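You operate a simulated robot arm through the tools that you are given. There is no shell and no other tool.

You run a simulated robot arm. Do the job below in one go: nothing can be reset, and whatever is moved stays where it is left.

TASK
Run the film carriage down, make it safe, then open the mast door.
Fine: hand mode, right down; safe means red button in and power off.

Only the result counts: the job must be done as asked and must still hold three seconds after the hand-in. Knocking over, shifting, dropping, spilling or breaking anything else fails it.

THE ROBOT
A 7-joint arm with a two-finger parallel gripper, fixed in place. Base frame: the origin is at the foot of the arm, x ahead of it, y to its left, z up; the work surface is at about z = 0.95. Readings come in m, degrees, newtons and seconds.
With the tool pointing down near the work surface it reaches from about 0.38 to 0.76 m from the base axis. Its first joint turns from -143.0 to 143.0 degrees. Payload 3 kg.
The tool frame sits at the grasp point between the pads (the TCP): z along the fingers, y along the line on which they close. The tips reach 0.03 m beyond it. The gripper opens to 0.11 m. The fingers are 0.02 m wide and 0.01 m thick; the gripper's body (0.048 by 0.112 m) begins 0.055 m behind the TCP.
Orientation is that of the tool frame in the base frame, as [roll, pitch, yaw] about the fixed x, y, z axes, in that order (R = Rz(yaw) Ry(pitch) Rx(roll)). With the fingers straight down and closing along the base's y, the tool's x points along the base's -x, its y along +y and its z along -z.

THE INTERFACE
- The arm moves only by the tool send_rows. Its argument "moves" is a list of rows, each an object (a shift or turn left out is 0, a gripper value left out holds the last) with "linear": the shift along the tool's x, y, z in mm, a list of three; "rot": the turn, a rotation vector about the tool's x, y, z in degrees, a list of three; "gripper": the finger opening in mm, from 0 to 110. In form: [{"linear": [dx, dy, dz], "rot": [wx, wy, wz], "gripper": gripper}, ...]. A call has 1 to 20 rows; each row is the pose to reach, as a shift and turn from the pose commanded when the call began, along the tool's axes at that moment. A row lasts 0.2 s, in which the tool goes at most 0.05 m and 8.6 degrees; a call with a longer step from one row to the next is refused whole, and so is a gripper value outside its range. Where a pose cannot be reached the arm comes as near as it can. A force on the tool above 50 N (or 10 N above the force at the start of the call, whichever is more), or a blocked arm, ends the call early, and 0.2 s more pass. Each finger travels about 0.108 m/s and halts on what it meets, pressing with about 44 N; the grip force reading is that of the motor and also rises with nothing between the fingers. The clock runs only during rows and for 0.2 s after the last one: add rows that repeat a pose to give the fingers time. The reply holds the time, the measured pose of the TCP, the force on the tool along the base axes, the opening and the grip force, in the units named above and with some noise, with the torque about the TCP (base axes, N m) and any sound that the robot's microphone picked up, and new pictures: "pictures" is both (left out), scene, wrist or none.
- Cameras (640 x 400 px; columns grow to the right, rows downward): "scene" is fixed at [0.0509, -0.4976, 1.7583]; the picture's right is [0.37, -0.93, 0.00], its down [-0.53, -0.21, -0.82] and it looks along [0.76, 0.30, -0.58] (base axes); focal length 370 px, centre (320, 200). "wrist" rides on the gripper at [0.072, 0.017, -0.103] in the tool frame; the picture's right is [-0.23, 0.97, 0.00], its down [-0.76, -0.18, -0.62] and it looks along [-0.61, -0.14, 0.78] (tool axes); focal length 222 px, centre (320, 200). There is no depth. A picture from a camera that has moved, and an enlarged one, comes with that camera's place and axes in the base frame and with its lens.
- slide_trunk(by): slides the trunk up (or, below 0, down) by that many m; the arm rides with it, the base frame stays. It gives what a move gives, with no picture.
- close_up(camera, box): a new picture of the part [left, top, right, bottom] of that camera's present view, enlarged. It takes no simulated time.
- close_job(): hands the job in; it is judged then, once.

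Places have to be worked out from the pictures, the camera data and where the tool is seen. Open the gripper and draw the arm clear of the work before you hand the job in, unless the task says otherwise.

The tools are called after "Call:" by a JSON object that holds its "name" and its "arguments". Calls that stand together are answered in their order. send_rows: Moves the arm, as the interface text tells. Its arguments: {"type":"object","properties":{"moves":{"type":"array","items":{"type":"object","properties":{"linear":{"type":"array","items":{"type":"number"}},"rot":{"type":"array","items":{"type":"number"}},"gripper":{"type":"number"}}}},"pictures":{"type":"string","enum":["both","scene","wrist","none"]}},"required":["moves"]} The other tools are called the same way: slide_trunk (by) slides the trunk up or down; close_up (camera, box) takes an enlarged picture of a part of a camera's view; close_job () hands the job in.

At the start:

```text
time: 0.0
ee_pos: [0.7561, 0.076, 1.2794]
ee_rot: [180.0, 0.0, 180.0]
force: [-0.4, -0.3, -0.6]
wrist_torque: [-0.02, 0.0, -0.01]
opening: 0.1101
grip_force: 0.0
trunk travel left (down, up): [-0.873, 0.017]
```

scene: 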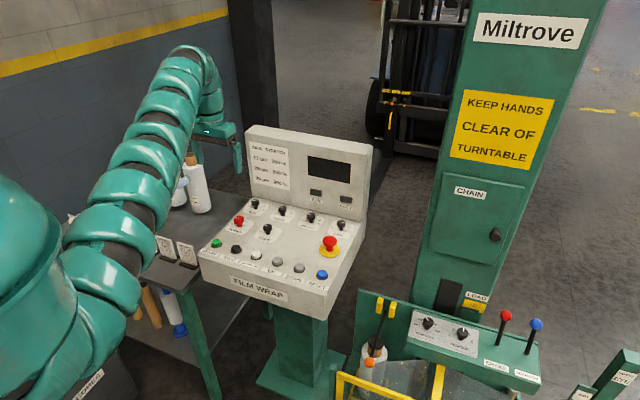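
wrist: 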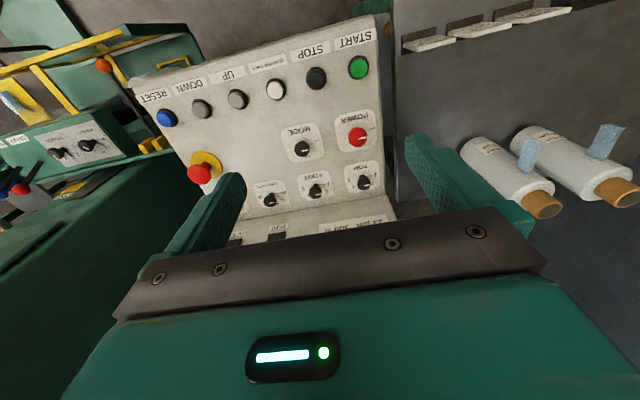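

I'll begin by enlarging the panel and the mast, to read the labels and the present state of the switches.

Call:
{"name": "close_up", "arguments": {"camera": "scene", "box": [190, 120, 380, 240]}}

Call:
{"name": "close_up", "arguments": {"camera": "scene", "box": [190, 190, 370, 310]}}

Call:
{"name": "close_up", "arguments": {"camera": "scene", "box": [340, 270, 640, 400]}}

Call:
{"name": "close_up", "arguments": {"camera": "scene", "box": [400, 150, 580, 320]}}

Call:
{"name": "close_up", "arguments": {"camera": "wrist", "box": [130, 10, 410, 250]}}

```text
3.33 times, centred on (285, 180) of scene
camera zoom: at [0.0509, -0.4976, 1.7583], right [0.37, -0.93, 0.0], down [-0.53, -0.21, -0.82], along [0.76, 0.3, -0.58], focal length 1232 px, centre (437, 267)
```

zoom: 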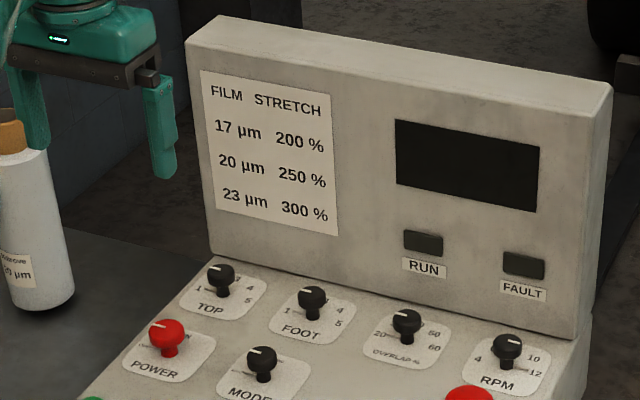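

```text
3.33 times, centred on (280, 250) of scene
camera zoom: at [0.0509, -0.4976, 1.7583], right [0.37, -0.93, 0.0], down [-0.53, -0.21, -0.82], along [0.76, 0.3, -0.58], focal length 1232 px, centre (453, 33)
```

zoom: 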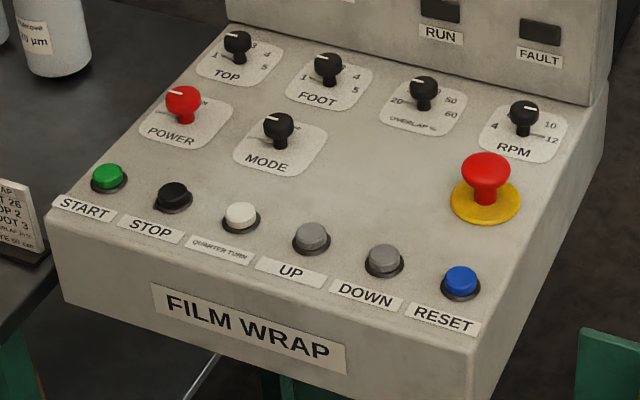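

```text
2.13 times, centred on (490, 335) of scene
camera zoom: at [0.0509, -0.4976, 1.7583], right [0.37, -0.93, 0.0], down [-0.53, -0.21, -0.82], along [0.76, 0.3, -0.58], focal length 789 px, centre (-43, -88)
```

zoom: 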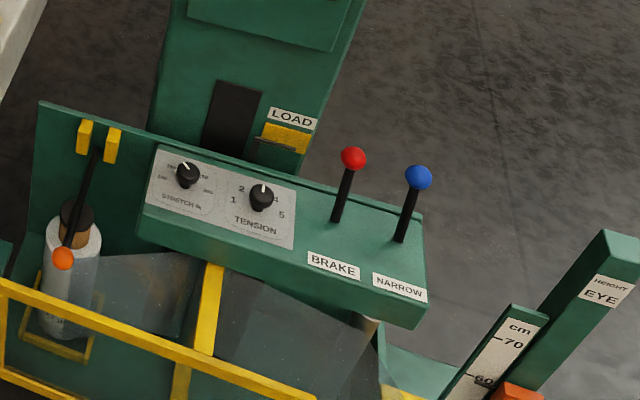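

```text
2.35 times, centred on (490, 235) of scene
camera zoom: at [0.0509, -0.4976, 1.7583], right [0.37, -0.93, 0.0], down [-0.53, -0.21, -0.82], along [0.76, 0.3, -0.58], focal length 870 px, centre (-80, 118)
```

zoom: 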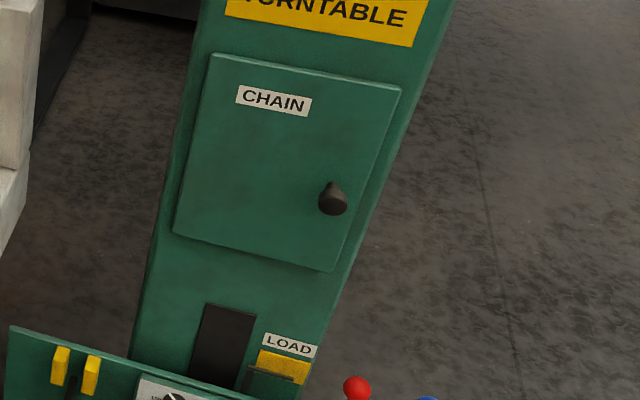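

```text
1.67 times, centred on (270, 130) of wrist
camera zoom: at [0.6822, 0.0942, 1.3819], right [0.23, 0.97, 0.0], down [0.76, -0.18, 0.62], along [0.61, -0.14, -0.78], focal length 370 px, centre (403, 317)
```

zoom: 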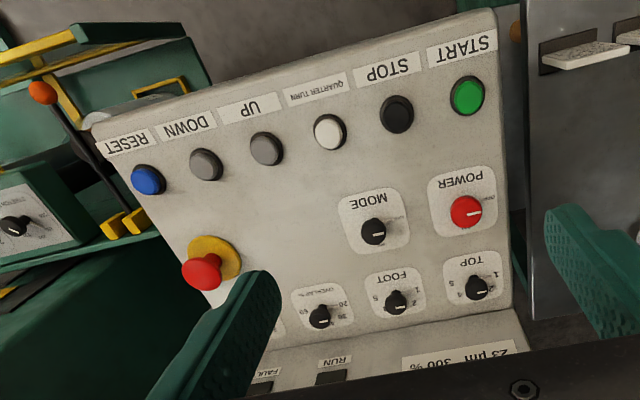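

The console row START…RESET triangulates to about x 0.755, z 0.955, and the knobs with the red mushroom to about x 0.865. The mast door is further right. I'll enlarge the knobs to see their pointers, and check what else is around.

Call:
{"name": "close_up", "arguments": {"camera": "scene", "box": [225, 195, 295, 240]}}

Call:
{"name": "close_up", "arguments": {"camera": "wrist", "box": [250, 100, 400, 200]}}

Call:
{"name": "close_up", "arguments": {"camera": "scene", "box": [50, 140, 230, 260]}}

Call:
{"name": "close_up", "arguments": {"camera": "wrist", "box": [0, 0, 220, 240]}}

Call:
{"name": "close_up", "arguments": {"camera": "scene", "box": [340, 330, 440, 400]}}

```text
8.89 times, centred on (260, 218) of scene
camera zoom: at [0.0509, -0.4976, 1.7583], right [0.37, -0.93, 0.0], down [-0.53, -0.21, -0.82], along [0.76, 0.3, -0.58], focal length 3286 px, centre (853, 44)
```

zoom: 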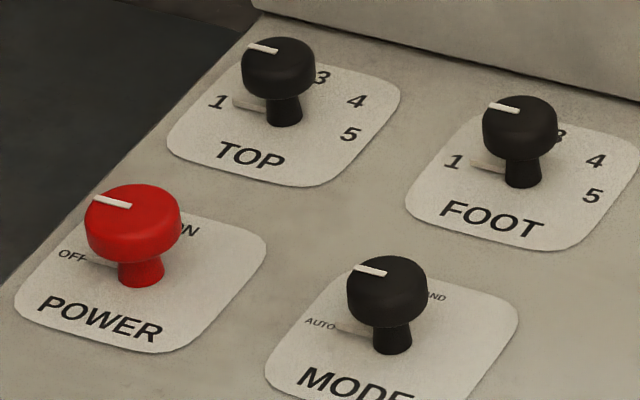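

```text
4.00 times, centred on (325, 150) of wrist
camera zoom: at [0.6822, 0.0942, 1.3819], right [0.23, 0.97, 0.0], down [0.76, -0.18, 0.62], along [0.61, -0.14, -0.78], focal length 888 px, centre (300, 400)
```

zoom: 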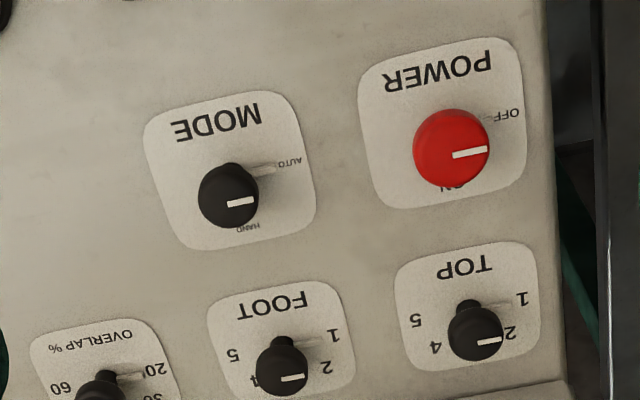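

```text
3.33 times, centred on (140, 200) of scene
camera zoom: at [0.0509, -0.4976, 1.7583], right [0.37, -0.93, 0.0], down [-0.53, -0.21, -0.82], along [0.76, 0.3, -0.58], focal length 1232 px, centre (920, 200)
```

zoom: 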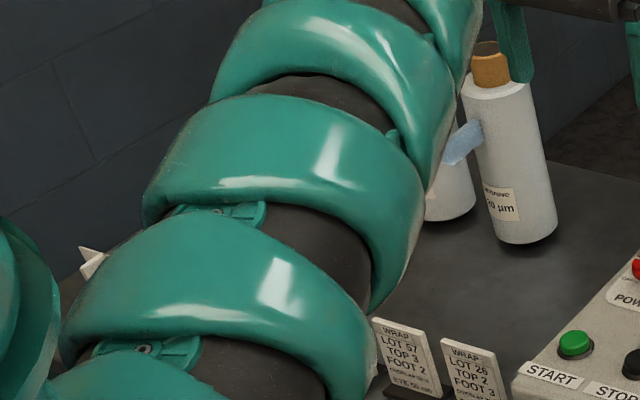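

```text
1.67 times, centred on (110, 120) of wrist
camera zoom: at [0.6822, 0.0942, 1.3819], right [0.23, 0.97, 0.0], down [0.76, -0.18, 0.62], along [0.61, -0.14, -0.78], focal length 370 px, centre (670, 333)
```

zoom: 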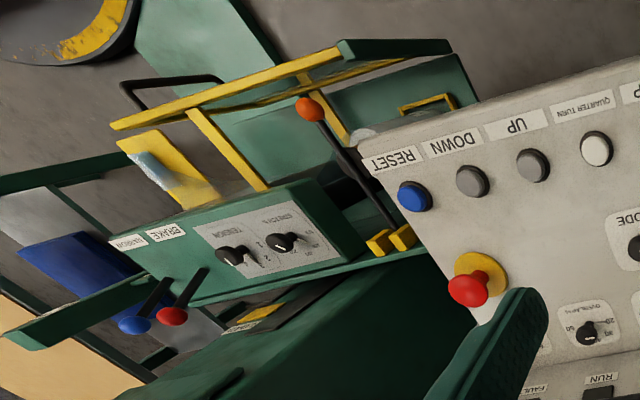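

```text
5.71 times, centred on (390, 365) of scene
camera zoom: at [0.0509, -0.4976, 1.7583], right [0.37, -0.93, 0.0], down [-0.53, -0.21, -0.82], along [0.76, 0.3, -0.58], focal length 2112 px, centre (-80, -743)
```

zoom: 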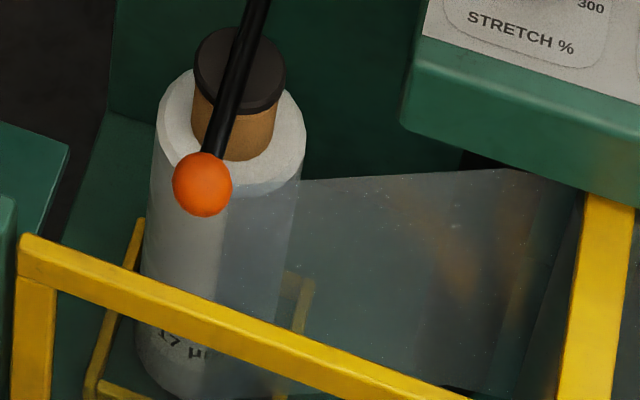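

Power is OFF and mode AUTO, both pointing left; each needs a quarter turn clockwise, to ON and HAND at the top. The knobs are beyond the stated tool-down reach, so I'll first test how far forward the arm gets at this safe height, with the gripper partly closed.

Call:
{"name": "send_rows", "arguments": {"moves": [{"linear": [-40, 0, 0], "gripper": 60}, {"linear": [-80, 0, 0]}, {"linear": [-110, 0, 0]}, {"linear": [-110, 0, 0]}], "pictures": "both"}}

```text
time: 1.0
ee_pos: [0.7555, 0.0775, 1.2797]
ee_rot: [-179.9, -0.1, 180.0]
force: [-0.6, -0.3, 0.7]
wrist_torque: [0.0, -0.04, -0.01]
opening: 0.0602
grip_force: 0.0
out of reach, approached as far as the arm can: row 1, 2, 3, 4
trunk travel left (down, up): [-0.873, 0.017]
camera wrist: at [0.6822, 0.0942, 1.382], right [0.23, 0.97, 0.0], down [0.76, -0.18, 0.62], along [0.61, -0.14, -0.78], focal length 222 px, centre (320, 200)
```

scene: 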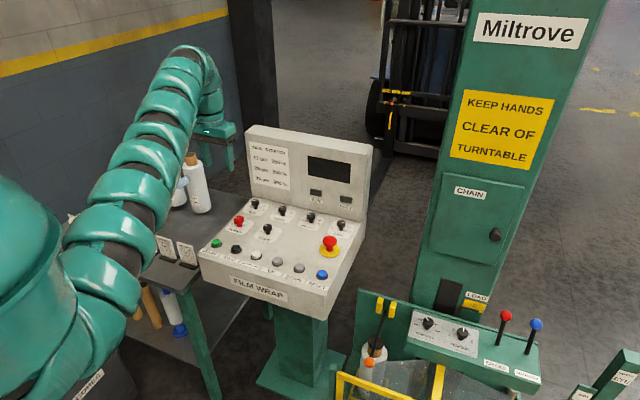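
wrist: 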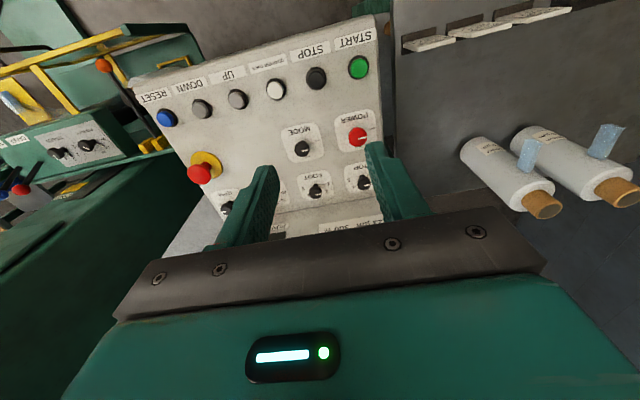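

Tool-down reach ends at x = 0.756, so the knobs need a tilted tool. I'll pitch the tool 45° forward while coming down to about z 1.15, above the console, and check where it ends up.

Call:
{"name": "send_rows", "arguments": {"moves": [{"linear": [0, 0, 15], "rot": [0, -7.5, 0]}, {"linear": [0, 0, 30], "rot": [0, -15, 0]}, {"linear": [0, 0, 50], "rot": [0, -22.5, 0]}, {"linear": [0, 0, 70], "rot": [0, -30, 0]}, {"linear": [0, 0, 90], "rot": [0, -37.5, 0]}, {"linear": [0, 0, 110], "rot": [0, -45, 0]}, {"linear": [0, 0, 110], "rot": [0, -45, 0]}]}}

```text
time: 2.6
ee_pos: [0.8024, 0.0986, 1.1509]
ee_rot: [179.9, 45.0, -180.0]
force: [0.1, 0.2, -0.4]
wrist_torque: [0.0, -0.03, 0.02]
opening: 0.0598
grip_force: 0.1
out of reach, approached as far as the arm can: row 4, 5, 6, 7
trunk travel left (down, up): [-0.873, 0.017]
camera wrist: at [0.6763, 0.1149, 1.1718], right [0.16, 0.97, 0.16], down [0.1, -0.18, 0.98], along [0.98, -0.14, -0.12], focal length 222 px, centre (320, 200)
```

scene: 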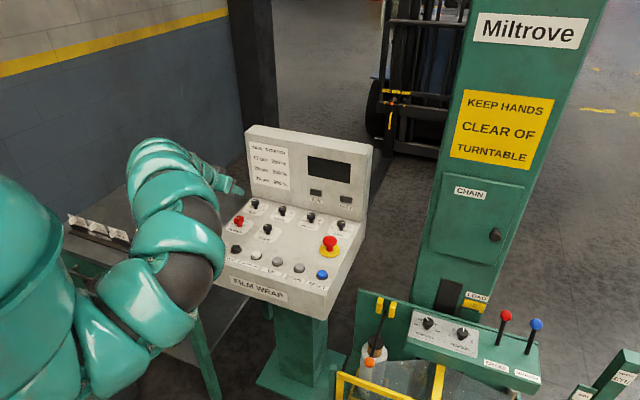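
wrist: 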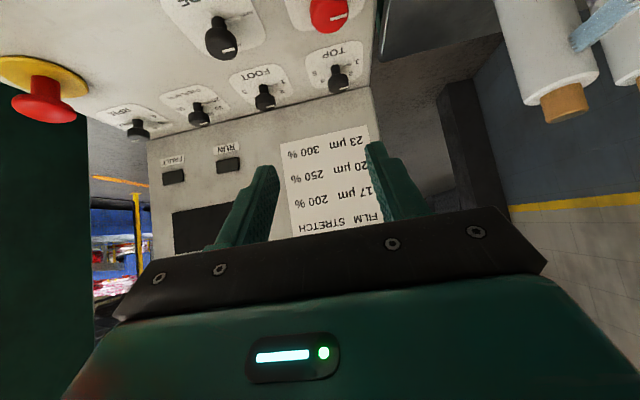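

The arm stopped short of the commanded pose, at x 0.802, y 0.099, z 1.151. I'll lower the trunk 0.08 m to bring the shoulder nearer to the working height; the fingertips stay well above the knobs, which are at about 0.985.

Call:
{"name": "slide_trunk", "arguments": {"by": -0.05}}

Call:
{"name": "send_rows", "arguments": {"moves": [{"linear": [-14, 0, 14]}, {"linear": [-14, 0, 14]}]}}

```text
time: 3.5
ee_pos: [0.8007, 0.0996, 1.101]
ee_rot: [-179.9, 45.0, -180.0]
force: [0.0, 0.0, -0.3]
wrist_torque: [-0.01, 0.03, 0.02]
opening: 0.06
grip_force: 0.0
trunk travel left (down, up): [-0.823, 0.067]
```

```text
time: 4.1
ee_pos: [0.8196, 0.097, 1.1014]
ee_rot: [-179.9, 45.0, 180.0]
force: [0.2, 0.4, 0.1]
wrist_torque: [0.0, 0.01, -0.02]
opening: 0.0602
grip_force: 0.1
trunk travel left (down, up): [-0.823, 0.067]
camera wrist: at [0.6948, 0.1149, 1.122], right [0.16, 0.97, 0.16], down [0.1, -0.18, 0.98], along [0.98, -0.14, -0.12], focal length 222 px, centre (320, 200)
```

scene: 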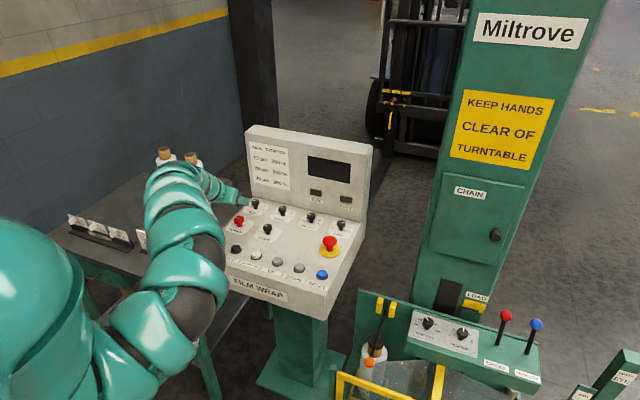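
wrist: 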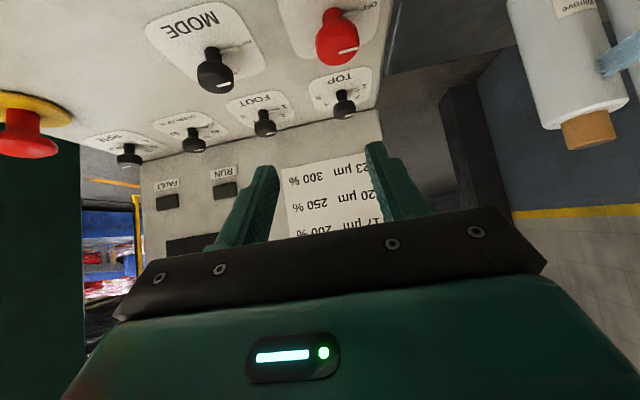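

With the trunk lower the arm reaches again. From two views the POWER cap is at about (0.873, 0.126, 0.968) and MODE at about (0.871, 0.013, 0.967). I'll swing the tool +45° about the vertical (so that a clockwise quarter turn fits) and stop above POWER at z 1.05.

Call:
{"name": "send_rows", "arguments": {"moves": [{"linear": [0, 4, 12], "rot": [-5.3, 0, -5.3]}, {"linear": [0, 8, 23], "rot": [-10.6, 0, -10.6]}, {"linear": [1, 12, 35], "rot": [-15.9, 0, -15.9]}, {"linear": [1, 16, 47], "rot": [-21.2, 0, -21.2]}, {"linear": [2, 20, 58], "rot": [-26.5, 0, -26.5]}, {"linear": [2, 24, 70], "rot": [-31.8, 0, -31.8]}, {"linear": [2, 24, 70], "rot": [-31.8, 0, -31.8]}]}}

```text
time: 5.7
ee_pos: [0.8682, 0.1239, 1.0504]
ee_rot: [-179.9, 45.0, -134.8]
force: [-0.9, 0.4, 0.7]
wrist_torque: [-0.12, 0.01, -0.02]
opening: 0.0599
grip_force: 0.1
trunk travel left (down, up): [-0.823, 0.067]
camera wrist: at [0.7677, 0.0485, 1.0714], right [-0.58, 0.8, 0.16], down [0.2, -0.06, 0.98], along [0.79, 0.6, -0.12], focal length 222 px, centre (320, 200)
```

scene: 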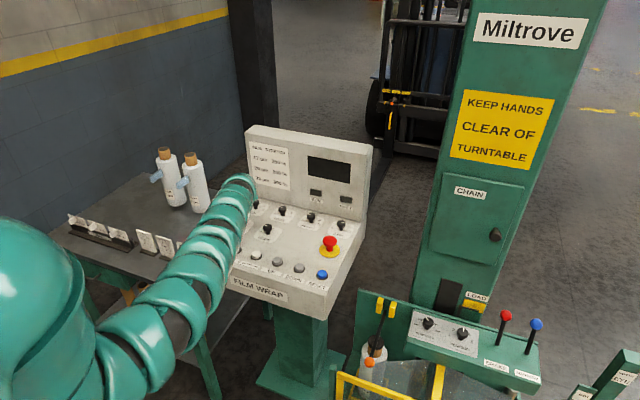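
wrist: 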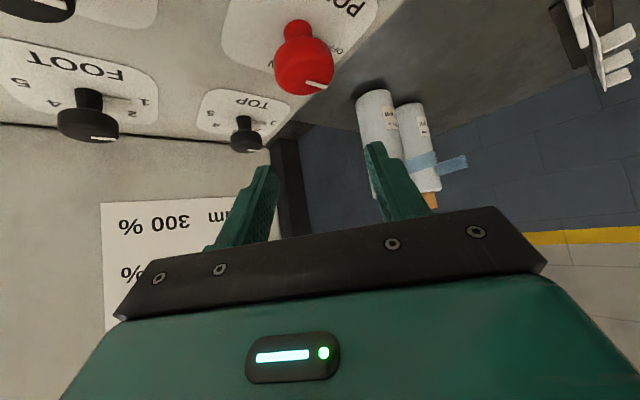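

The fingers straddle POWER to within about 2 mm, and the arm reaches this pose. I'll go straight down 74 mm so the pads flank the cap.

Call:
{"name": "send_rows", "arguments": {"moves": [{"linear": [18, 2, 18]}, {"linear": [36, 2, 36]}, {"linear": [46, 2, 46]}, {"linear": [52, 2, 52]}, {"linear": [52, 2, 52]}]}}

Call:
{"name": "close_up", "arguments": {"camera": "wrist", "box": [180, 0, 440, 170]}}

```text
time: 6.9
ee_pos: [0.8611, 0.1178, 0.9886]
ee_rot: [180.0, 45.0, -135.3]
force: [0.7, 1.0, -0.6]
wrist_torque: [-0.01, 0.02, 0.02]
opening: 0.0601
grip_force: 0.1
out of reach, approached as far as the arm can: row 2, 3, 4, 5
trunk travel left (down, up): [-0.823, 0.067]
camera wrist: at [0.761, 0.0415, 1.0094], right [-0.57, 0.8, 0.16], down [0.19, -0.06, 0.98], along [0.8, 0.59, -0.12], focal length 222 px, centre (320, 200)
```

scene: 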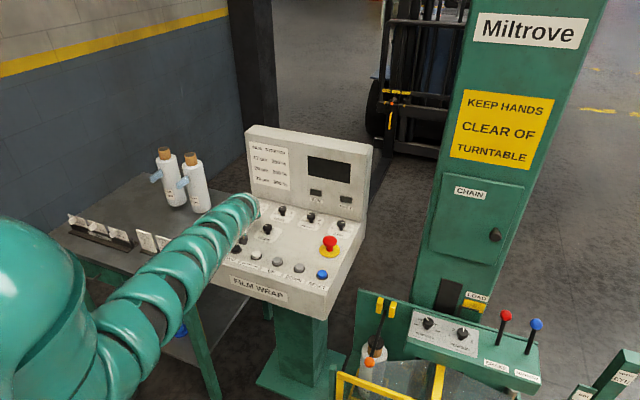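
wrist: 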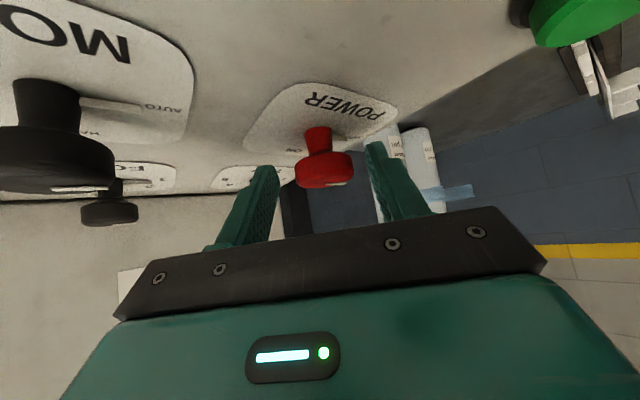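

```text
2.35 times, centred on (310, 85) of wrist
camera zoom: at [0.761, 0.0415, 1.0094], right [-0.57, 0.8, 0.16], down [0.19, -0.06, 0.98], along [0.8, 0.59, -0.12], focal length 523 px, centre (344, 471)
```

zoom: 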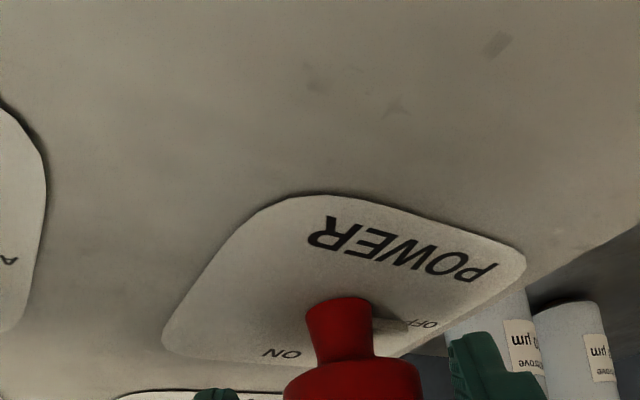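

The arm is at its limit at z 0.989 because the shoulder is high. I'll rise 90 mm clear of the cap and lower the trunk 0.08 m, so that the whole swing is within reach.

Call:
{"name": "send_rows", "arguments": {"moves": [{"linear": [-32, 0, -32]}, {"linear": [-64, 0, -64]}, {"linear": [-64, 0, -64]}], "pictures": "none"}}

Call:
{"name": "slide_trunk", "arguments": {"by": -0.08}}

Call:
{"name": "send_rows", "arguments": {"moves": [{"linear": [0, 0, 0]}]}}

```text
time: 7.7
ee_pos: [0.8618, 0.1144, 1.0786]
ee_rot: [180.0, 44.9, -135.1]
force: [0.6, -0.5, -0.3]
wrist_torque: [0.0, 0.02, 0.05]
opening: 0.0597
grip_force: 0.1
trunk travel left (down, up): [-0.823, 0.067]
```

```text
time: 8.9
ee_pos: [0.8604, 0.1137, 0.9998]
ee_rot: [-180.0, 45.1, -135.0]
force: [-0.3, 0.3, 0.8]
wrist_torque: [0.01, -0.02, -0.03]
opening: 0.0601
grip_force: 0.2
trunk travel left (down, up): [-0.743, 0.147]
```

```text
time: 9.3
ee_pos: [0.8614, 0.1155, 0.9991]
ee_rot: [-180.0, 45.0, -135.1]
force: [-0.8, -0.2, 0.2]
wrist_torque: [0.02, -0.01, 0.01]
opening: 0.06
grip_force: 0.0
trunk travel left (down, up): [-0.743, 0.147]
camera wrist: at [0.7603, 0.039, 1.021], right [-0.57, 0.8, 0.16], down [0.2, -0.06, 0.98], along [0.8, 0.59, -0.12], focal length 222 px, centre (320, 200)
```

scene: 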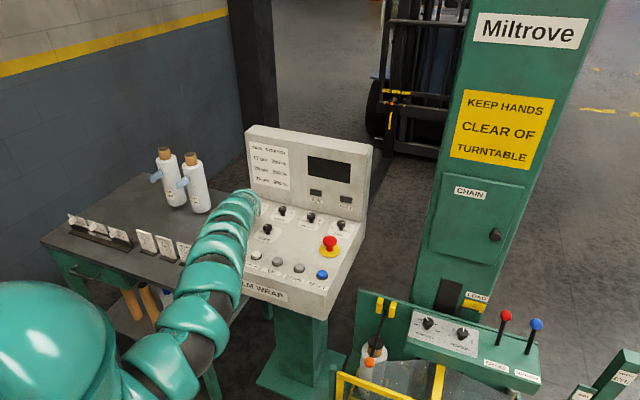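
wrist: 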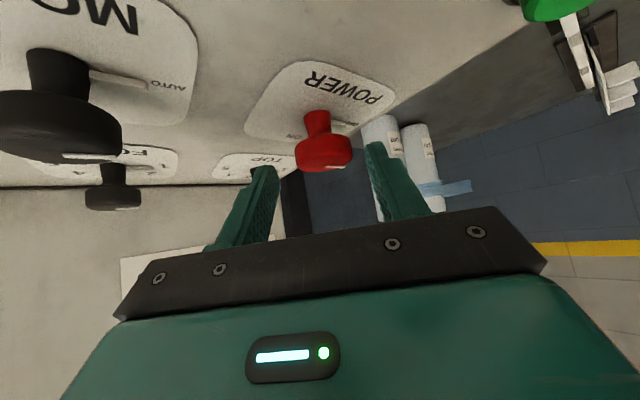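

The cap is now at about (0.8645, 0.1245, 0.975), 4 mm off along the closing axis. I'll correct that, move the last 20 mm down and close on the cap.

Call:
{"name": "send_rows", "arguments": {"moves": [{"linear": [6, 4.3, 9]}, {"linear": [11, 4.3, 17]}, {"linear": [11, 4.3, 17]}, {"linear": [11, 4.3, 17], "gripper": 20}, {"linear": [11, 4.3, 17], "gripper": 20}, {"linear": [11, 4.3, 17], "gripper": 20}]}}

```text
time: 10.7
ee_pos: [0.8602, 0.1205, 0.98]
ee_rot: [180.0, 44.9, -135.2]
force: [-1.1, -0.8, -1.2]
wrist_torque: [-0.14, 0.04, 0.01]
opening: 0.0352
grip_force: 45.0
trunk travel left (down, up): [-0.743, 0.147]
camera wrist: at [0.7602, 0.0451, 1.0007], right [-0.57, 0.8, 0.16], down [0.2, -0.06, 0.98], along [0.8, 0.59, -0.12], focal length 222 px, centre (320, 200)
```

scene: 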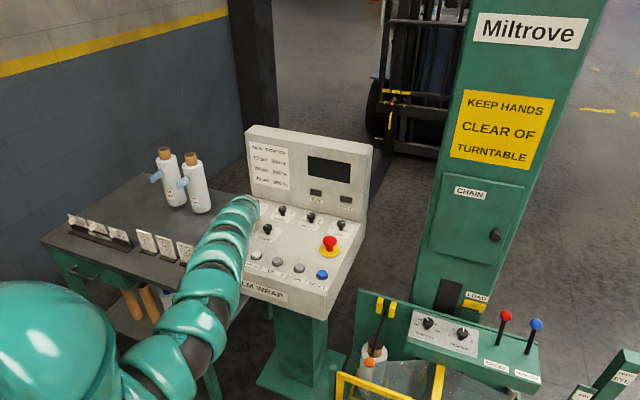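
wrist: 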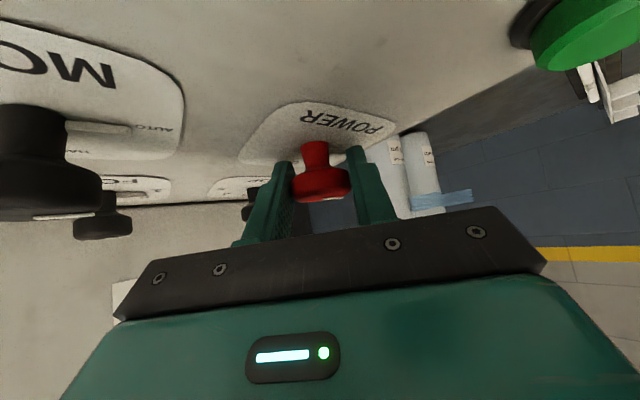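

The pads hold the POWER cap at 35 mm with 45 N. I'll turn it clockwise about the vertical axis through the cap; first half, 45°, then check.

Call:
{"name": "send_rows", "arguments": {"moves": [{"linear": [0, 0.8, 0], "rot": [5.3, 0, 5.3]}, {"linear": [-0.1, 1.6, 0.1], "rot": [10.6, 0, 10.6]}, {"linear": [-0.3, 2.3, 0.3], "rot": [15.9, 0, 15.9]}, {"linear": [-0.6, 3, 0.6], "rot": [21.2, 0, 21.2]}, {"linear": [-0.9, 3.7, 0.9], "rot": [26.5, 0, 26.5]}, {"linear": [-1.2, 4.2, 1.2], "rot": [31.8, 0, 31.8]}]}}

```text
time: 11.6
ee_pos: [0.8605, 0.1238, 0.9814]
ee_rot: [-176.4, 44.2, -153.6]
force: [-17.8, -25.3, 10.1]
wrist_torque: [-0.18, 0.21, -0.06]
opening: 0.0354
grip_force: 44.9
trunk travel left (down, up): [-0.743, 0.147]
stopped in row 4: the force on the tool passed its limit at 70 N (the readings are from after the stop); the commanded pose is now the measured one
camera wrist: at [0.7409, 0.091, 1.003], right [-0.25, 0.96, 0.11], down [0.16, -0.08, 0.98], along [0.96, 0.26, -0.13], focal length 222 px, centre (320, 200)
```

scene: 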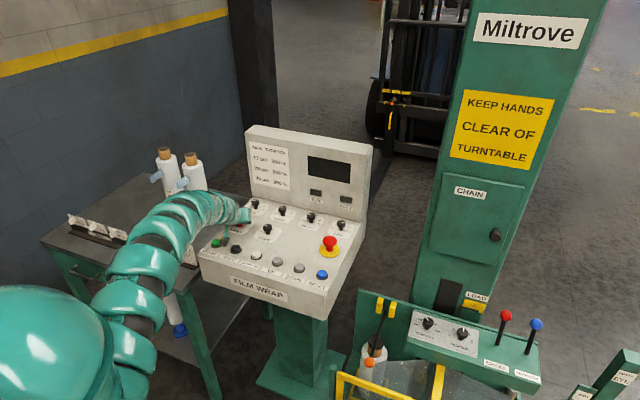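
wrist: 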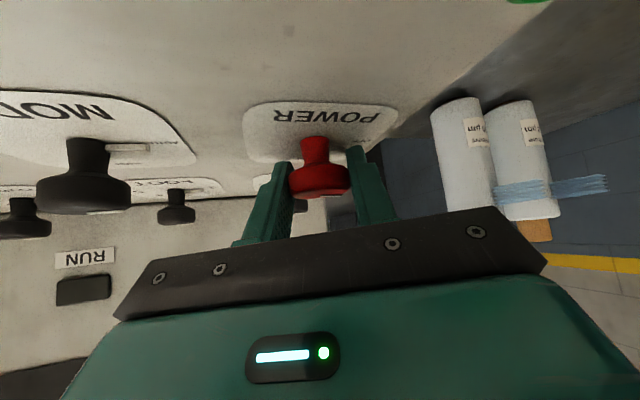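

The turn stopped at about 18° with a side load, the tool pressing toward +x/+y, so my turning axis is slightly off. I'll look at the pointer before relaxing.

Call:
{"name": "close_up", "arguments": {"camera": "scene", "box": [215, 190, 285, 235]}}

Call:
{"name": "close_up", "arguments": {"camera": "wrist", "box": [220, 80, 420, 220]}}

```text
8.89 times, centred on (250, 212) of scene
camera zoom: at [0.0509, -0.4976, 1.7583], right [0.37, -0.93, 0.0], down [-0.53, -0.21, -0.82], along [0.76, 0.3, -0.58], focal length 3286 px, centre (942, 89)
```

zoom: 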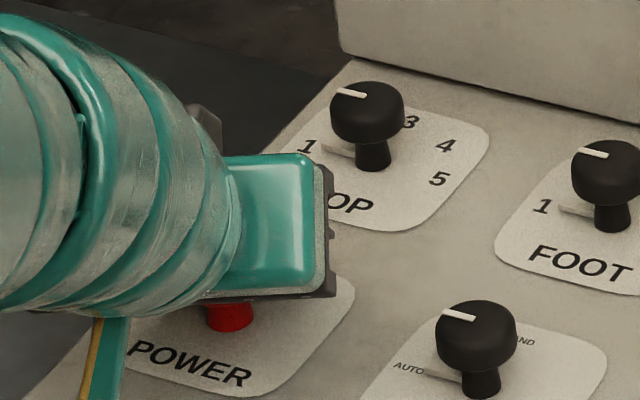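

```text
2.86 times, centred on (320, 150) of wrist
camera zoom: at [0.7409, 0.091, 1.003], right [-0.25, 0.96, 0.11], down [0.16, -0.08, 0.98], along [0.96, 0.26, -0.13], focal length 635 px, centre (320, 343)
```

zoom: 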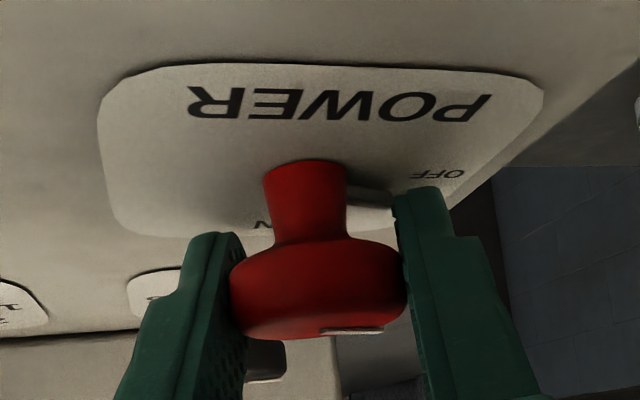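

I need to know what the thin strip under the gripper near START is before I go on, in case it is the hand touching the console.

Call:
{"name": "close_up", "arguments": {"camera": "scene", "box": [195, 200, 259, 260]}}

Call:
{"name": "close_up", "arguments": {"camera": "scene", "box": [30, 180, 260, 330]}}

```text
6.67 times, centred on (227, 230) of scene
camera zoom: at [0.0509, -0.4976, 1.7583], right [0.37, -0.93, 0.0], down [-0.53, -0.21, -0.82], along [0.76, 0.3, -0.58], focal length 2464 px, centre (940, 0)
```

zoom: 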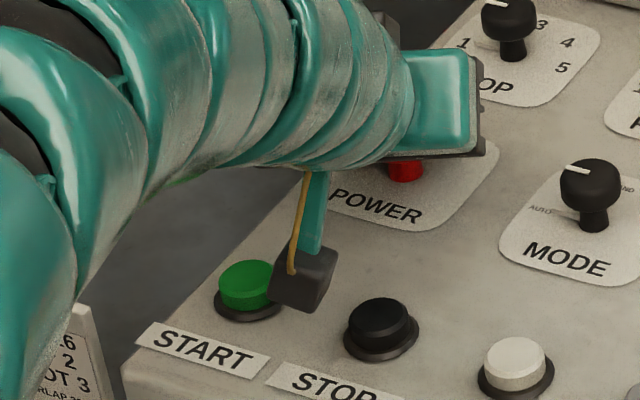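

```text
2.67 times, centred on (145, 255) of scene
camera zoom: at [0.0509, -0.4976, 1.7583], right [0.37, -0.93, 0.0], down [-0.53, -0.21, -0.82], along [0.76, 0.3, -0.58], focal length 986 px, centre (787, 53)
```

zoom: 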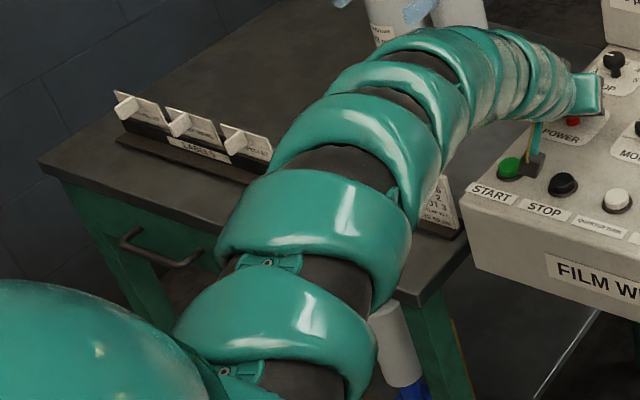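

The wrist camera hangs under the tilted hand and is right beside START, so this posture is poor. I'll let go of POWER, rise clear, and try flipping the hand half a turn so that the camera sits on top.

Call:
{"name": "send_rows", "arguments": {"moves": [{"linear": [0, 0, 0], "gripper": 64}, {"linear": [0, 0, 0], "gripper": 64}, {"linear": [-10, 0, -10]}, {"linear": [-36, 0, -36]}, {"linear": [-68, 0, -68]}, {"linear": [-68, 0, -68]}]}}

Call:
{"name": "close_up", "arguments": {"camera": "wrist", "box": [160, 0, 480, 200]}}

```text
time: 13.0
ee_pos: [0.8649, 0.131, 1.0728]
ee_rot: [-176.6, 44.2, -153.6]
force: [1.1, -0.7, -0.8]
wrist_torque: [0.03, 0.03, 0.04]
opening: 0.0639
grip_force: 0.1
trunk travel left (down, up): [-0.743, 0.147]
camera wrist: at [0.7435, 0.0973, 1.0953], right [-0.25, 0.96, 0.12], down [0.16, -0.08, 0.98], along [0.96, 0.26, -0.13], focal length 222 px, centre (320, 200)
```

scene: 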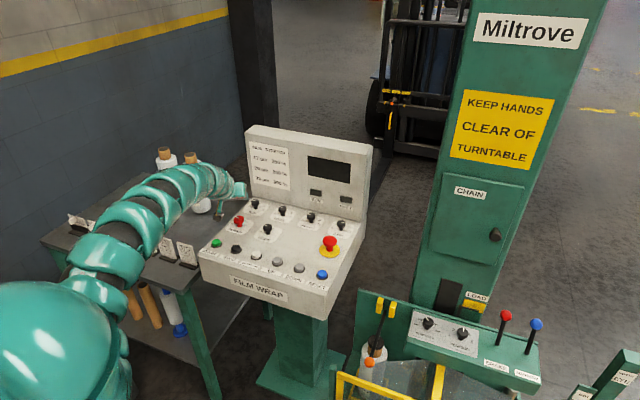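
wrist: 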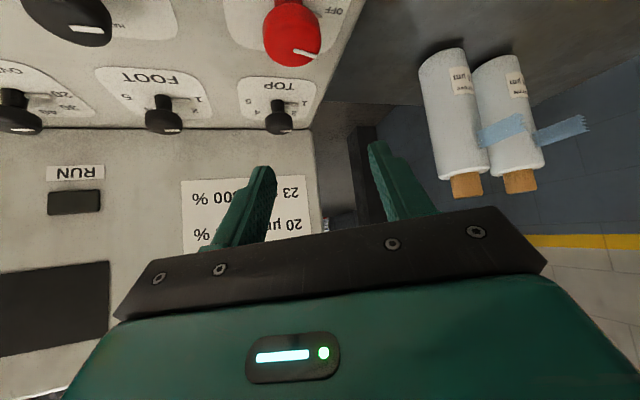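

```text
2.00 times, centred on (320, 100) of wrist
camera zoom: at [0.7435, 0.0973, 1.0953], right [-0.25, 0.96, 0.12], down [0.16, -0.08, 0.98], along [0.96, 0.26, -0.13], focal length 444 px, centre (320, 400)
```

zoom: 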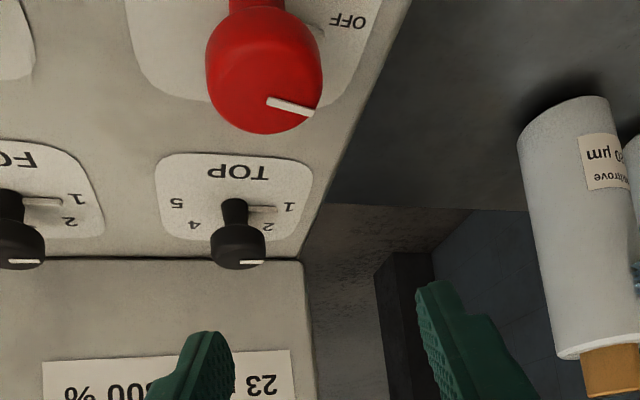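

POWER did turn about 18° clockwise and stays there, so the grip works and the direction is right. Now I'll turn the hand about its own axis, the first 80°, to see whether the wrist allows the flip.

Call:
{"name": "send_rows", "arguments": {"moves": [{"linear": [0, 0, -10], "rot": [0, 0, 8]}, {"linear": [0, 0, -20], "rot": [0, 0, 16]}, {"linear": [0, 0, -30], "rot": [0, 0, 24]}, {"linear": [0, 0, -40], "rot": [0, 0, 32]}, {"linear": [0, 0, -40], "rot": [0, 0, 40]}, {"linear": [0, 0, -40], "rot": [0, 0, 48]}, {"linear": [0, 0, -40], "rot": [0, 0, 56]}, {"linear": [0, 0, -40], "rot": [0, 0, 64]}, {"linear": [0, 0, -40], "rot": [0, 0, 72]}, {"linear": [0, 0, -40], "rot": [0, 0, 80]}], "pictures": "scene"}}

```text
time: 15.2
ee_pos: [0.8385, 0.1241, 1.1043]
ee_rot: [136.4, 9.5, 121.2]
force: [0.6, 0.3, 0.0]
wrist_torque: [-0.01, 0.0, -0.01]
opening: 0.0637
grip_force: 0.1
trunk travel left (down, up): [-0.743, 0.147]
```

scene: 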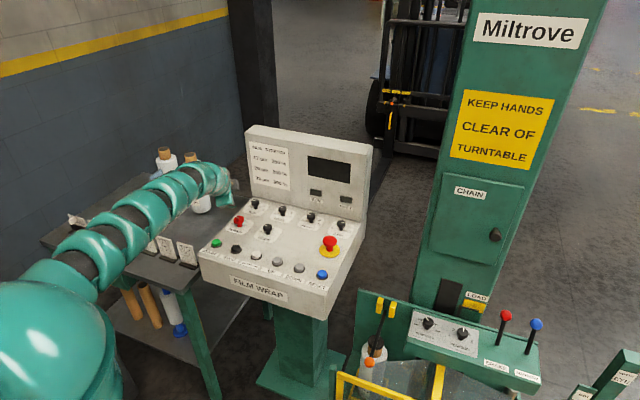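

The wrist followed without trouble, so I'll carry on to the full half turn.

Call:
{"name": "send_rows", "arguments": {"moves": [{"rot": [0, 0, 8.4]}, {"rot": [0, 0, 16.8]}, {"rot": [0, 0, 25.2]}, {"rot": [0, 0, 33.6]}, {"rot": [0, 0, 42]}, {"rot": [0, 0, 50.4]}, {"rot": [0, 0, 58.8]}, {"rot": [0, 0, 67.2]}, {"rot": [0, 0, 75.6]}, {"rot": [0, 0, 84]}, {"rot": [0, 0, 92]}, {"rot": [0, 0, 97]}, {"rot": [0, 0, 97]}]}}

```text
time: 18.0
ee_pos: [0.8365, 0.1234, 1.1035]
ee_rot: [173.4, -44.0, 30.5]
force: [-0.5, -0.1, 0.0]
wrist_torque: [0.0, 0.0, 0.0]
opening: 0.0641
grip_force: 0.2
trunk travel left (down, up): [-0.743, 0.147]
camera wrist: at [0.8219, 0.1095, 1.2281], right [0.29, -0.95, -0.08], down [-0.96, -0.28, -0.1], along [0.07, 0.1, -0.99], focal length 222 px, centre (320, 200)
```

scene: 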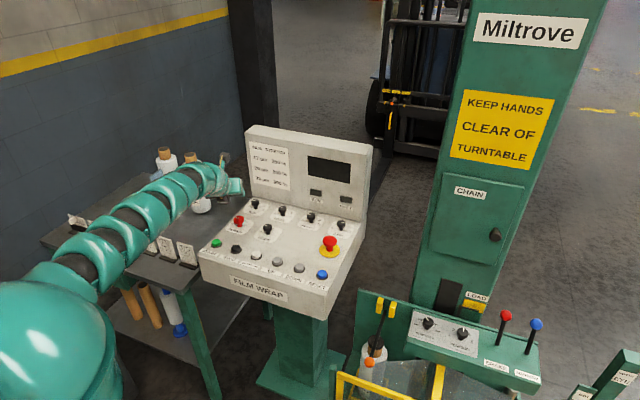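
wrist: 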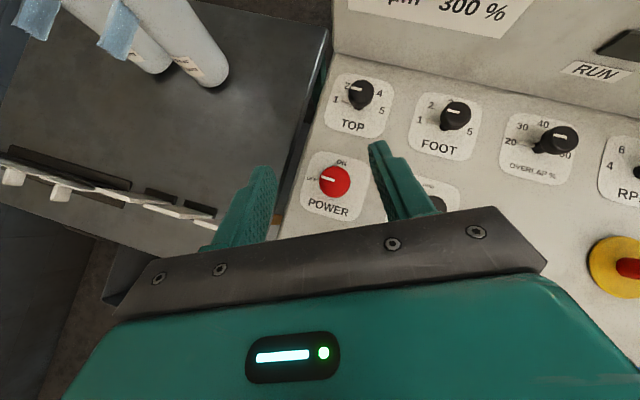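

The camera is now on top and looks straight down: POWER is at (0.865, 0.1246), and the console is square to the base axes. I'll level the roll (6.6°) and then swing the hand to azimuth 50° above the cap.

Call:
{"name": "send_rows", "arguments": {"moves": [{"rot": [6.6, 0, 0]}, {"rot": [6.6, 0, 0]}], "pictures": "none"}}

Call:
{"name": "send_rows", "arguments": {"moves": [{"rot": [3.5, 0, -3.5]}, {"rot": [7, 0, -7]}, {"rot": [10.5, 0, -10.5]}, {"rot": [13.8, 0, -13.8]}, {"rot": [13.8, 0, -13.8]}]}}

```text
time: 18.6
ee_pos: [0.8371, 0.1253, 1.1047]
ee_rot: [-180.0, -44.0, 30.8]
force: [-0.4, 0.5, -0.1]
wrist_torque: [-0.01, 0.01, -0.01]
opening: 0.0639
grip_force: 0.0
trunk travel left (down, up): [-0.743, 0.147]
```

```text
time: 19.8
ee_pos: [0.8363, 0.1239, 1.1037]
ee_rot: [-179.5, -44.0, 49.9]
force: [-0.1, -0.6, 0.0]
wrist_torque: [0.01, 0.01, -0.01]
opening: 0.0642
grip_force: 0.0
trunk travel left (down, up): [-0.743, 0.147]
camera wrist: at [0.8377, 0.0978, 1.2279], right [0.64, -0.75, -0.16], down [-0.76, -0.64, -0.08], along [-0.05, 0.18, -0.98], focal length 222 px, centre (320, 200)
```

scene: 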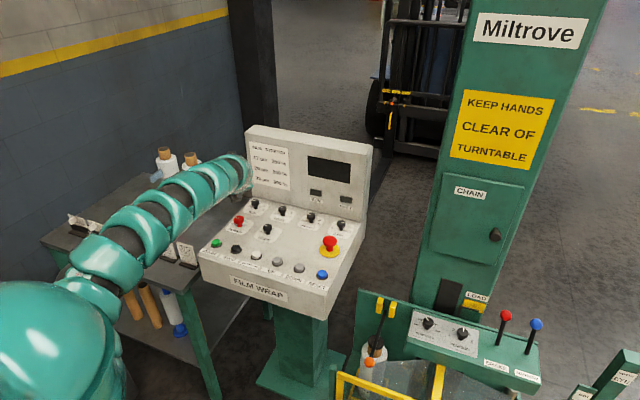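
wrist: 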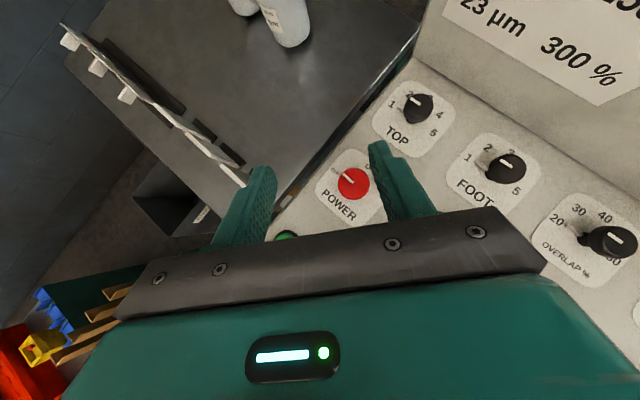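

The cap is confirmed at (0.8645, 0.125). I'll move over it and come down 60 mm, then check the centring.

Call:
{"name": "send_rows", "arguments": {"moves": [{"linear": [-10, 7, 18]}, {"linear": [-20, 14, 36]}, {"linear": [-31, 21, 54]}, {"linear": [-31, 21, 54]}], "pictures": "wrist"}}

```text
time: 20.8
ee_pos: [0.8622, 0.123, 1.0438]
ee_rot: [-179.5, -44.0, 49.9]
force: [-0.2, -0.3, -0.8]
wrist_torque: [-0.03, -0.02, -0.01]
opening: 0.0639
grip_force: 0.1
trunk travel left (down, up): [-0.743, 0.147]
camera wrist: at [0.8636, 0.0971, 1.167], right [0.64, -0.75, -0.16], down [-0.76, -0.64, -0.08], along [-0.04, 0.18, -0.98], focal length 222 px, centre (320, 200)
```

wrist: 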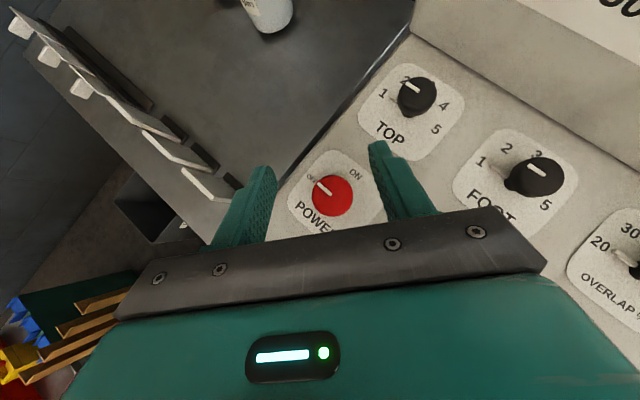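

The cap is centred to about 1 mm between the fingers, so I'll descend 60 mm and grip it.

Call:
{"name": "send_rows", "arguments": {"moves": [{"linear": [-14, 0.5, 14.5]}, {"linear": [-28, 0.5, 29]}, {"linear": [-41.7, 0.5, 43.1]}, {"linear": [-41.7, 0.5, 43.1]}, {"linear": [-41.7, 0.5, 43.1], "gripper": 24}, {"linear": [-41.7, 0.5, 43.1], "gripper": 24}, {"linear": [-41.7, 0.5, 43.1], "gripper": 24}], "pictures": "wrist"}}

Call:
{"name": "close_up", "arguments": {"camera": "wrist", "box": [220, 130, 420, 270]}}

```text
time: 22.4
ee_pos: [0.8635, 0.1231, 0.983]
ee_rot: [-179.5, -43.9, 49.9]
force: [-2.0, 1.9, 1.4]
wrist_torque: [0.18, 0.06, 0.0]
opening: 0.0352
grip_force: 45.2
trunk travel left (down, up): [-0.743, 0.147]
camera wrist: at [0.864, 0.0968, 1.1072], right [0.64, -0.75, -0.16], down [-0.76, -0.64, -0.08], along [-0.05, 0.18, -0.98], focal length 222 px, centre (320, 200)
```

wrist: 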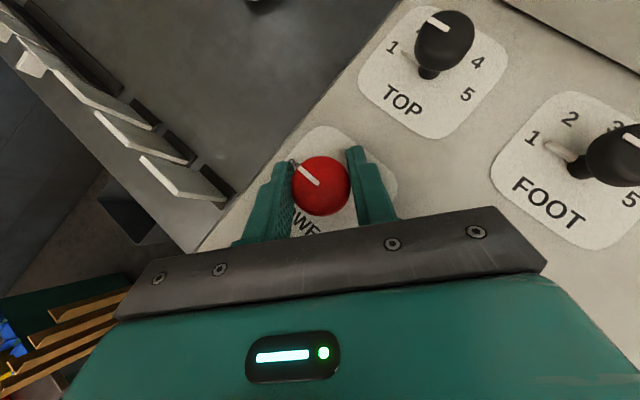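

```text
2.86 times, centred on (320, 200) of wrist
camera zoom: at [0.864, 0.0968, 1.1072], right [0.64, -0.75, -0.16], down [-0.76, -0.64, -0.08], along [-0.05, 0.18, -0.98], focal length 635 px, centre (320, 200)
```

zoom: 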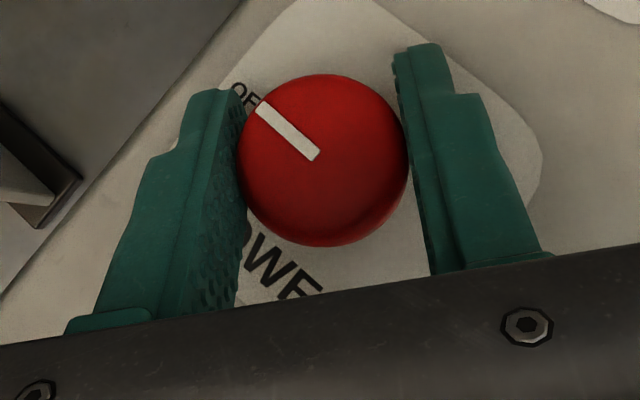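

The cap axis lies at the TCP within 1 mm, so a pure slow rotation about the vertical will do. Turning the first 38° clockwise.

Call:
{"name": "send_rows", "arguments": {"moves": [{"rot": [-2.64, 0, 2.74]}, {"rot": [-5.28, 0, 5.48]}, {"rot": [-7.92, 0, 8.22]}, {"rot": [-10.56, 0, 10.96]}, {"rot": [-13.2, 0, 13.7]}, {"rot": [-15.84, 0, 16.44]}, {"rot": [-18.48, 0, 19.18]}, {"rot": [-21.12, 0, 21.92]}, {"rot": [-23.76, 0, 24.66]}, {"rot": [-26.4, 0, 27.4]}]}}

Call:
{"name": "close_up", "arguments": {"camera": "wrist", "box": [220, 110, 420, 250]}}

```text
time: 24.6
ee_pos: [0.862, 0.1236, 0.9847]
ee_rot: [-179.6, -43.8, 15.8]
force: [-4.9, 9.9, -3.8]
wrist_torque: [0.18, -1.07, 0.06]
opening: 0.0354
grip_force: 45.0
out of reach, approached as far as the arm can: row 10
trunk travel left (down, up): [-0.743, 0.147]
camera wrist: at [0.8484, 0.1023, 1.1075], right [0.11, -0.98, -0.16], down [-0.99, -0.1, -0.08], along [0.06, 0.17, -0.98], focal length 222 px, centre (320, 200)
```

scene: 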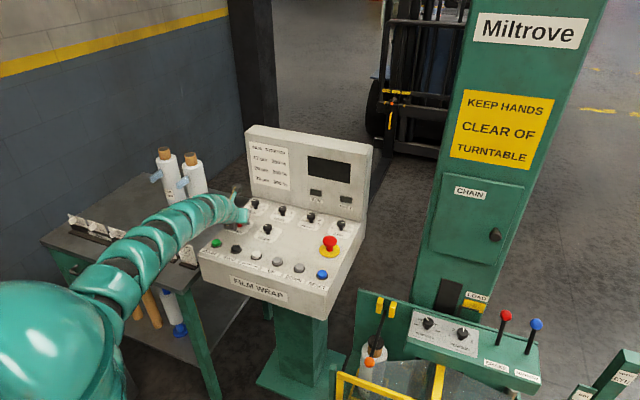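
wrist: 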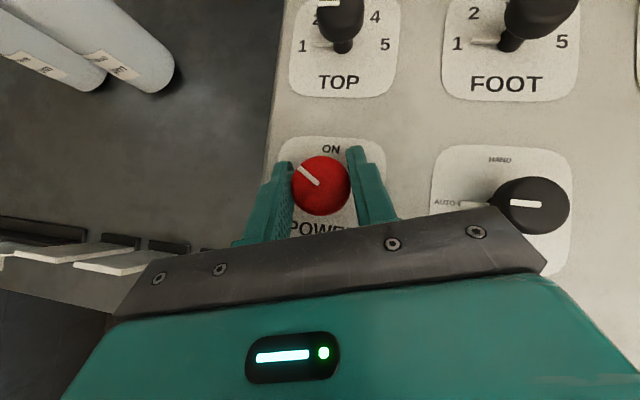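

```text
2.86 times, centred on (320, 180) of wrist
camera zoom: at [0.8484, 0.1023, 1.1075], right [0.11, -0.98, -0.16], down [-0.99, -0.1, -0.08], along [0.06, 0.17, -0.98], focal length 635 px, centre (320, 257)
```

zoom: 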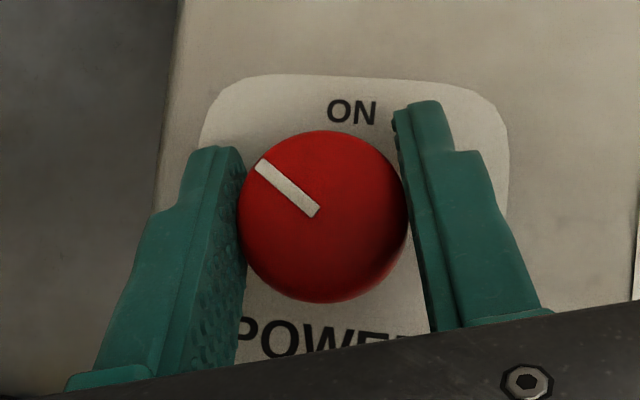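

The cap follows the fingers without slip, now at about 52°, but the arm reaches its limit near azimuth 15°. I'll open, swing back in place to about azimuth 57°, regrip and turn the rest.

Call:
{"name": "send_rows", "arguments": {"moves": [{"gripper": 66}, {"gripper": 66}, {"linear": [0, 0, 0], "rot": [4.9, 0, -5]}, {"rot": [9.7, 0, -10.1]}, {"rot": [14.6, 0, -15.1]}, {"rot": [19.4, 0, -20.2]}, {"rot": [24.3, 0, -25.2]}, {"rot": [28.5, 0, -29.6]}, {"rot": [28.5, 0, -29.6]}], "pictures": "wrist"}}

Call:
{"name": "close_up", "arguments": {"camera": "wrist", "box": [220, 110, 420, 250]}}

```text
time: 26.6
ee_pos: [0.8602, 0.1184, 0.9822]
ee_rot: [-179.6, -44.0, 56.9]
force: [0.1, 1.1, -0.2]
wrist_torque: [0.0, -0.03, -0.03]
opening: 0.0663
grip_force: 0.0
out of reach, approached as far as the arm can: row 8, 9
trunk travel left (down, up): [-0.743, 0.147]
camera wrist: at [0.8634, 0.0927, 1.1061], right [0.73, -0.66, -0.16], down [-0.68, -0.73, -0.08], along [-0.07, 0.17, -0.98], focal length 222 px, centre (320, 200)
```

wrist: 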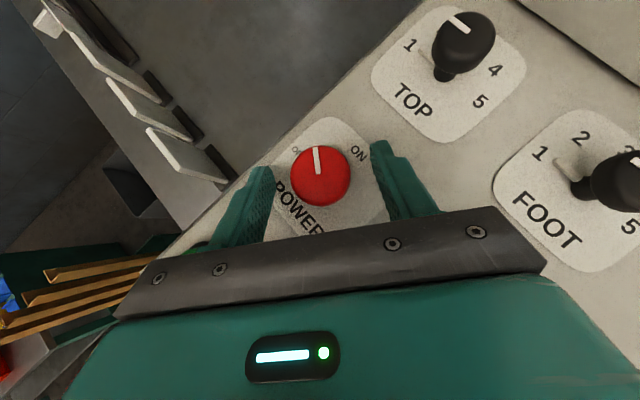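

```text
2.86 times, centred on (320, 180) of wrist
camera zoom: at [0.8634, 0.0927, 1.1061], right [0.73, -0.66, -0.16], down [-0.68, -0.73, -0.08], along [-0.07, 0.17, -0.98], focal length 635 px, centre (320, 257)
```

zoom: 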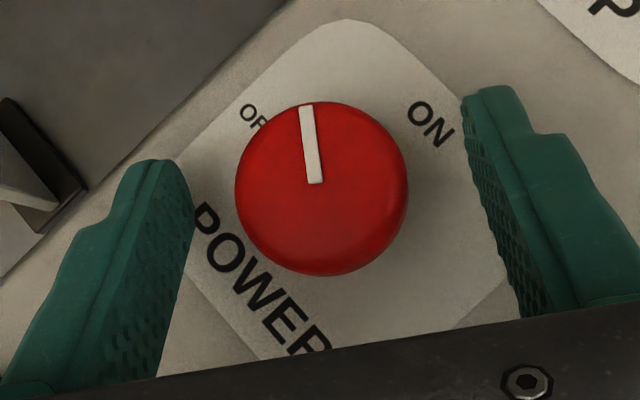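

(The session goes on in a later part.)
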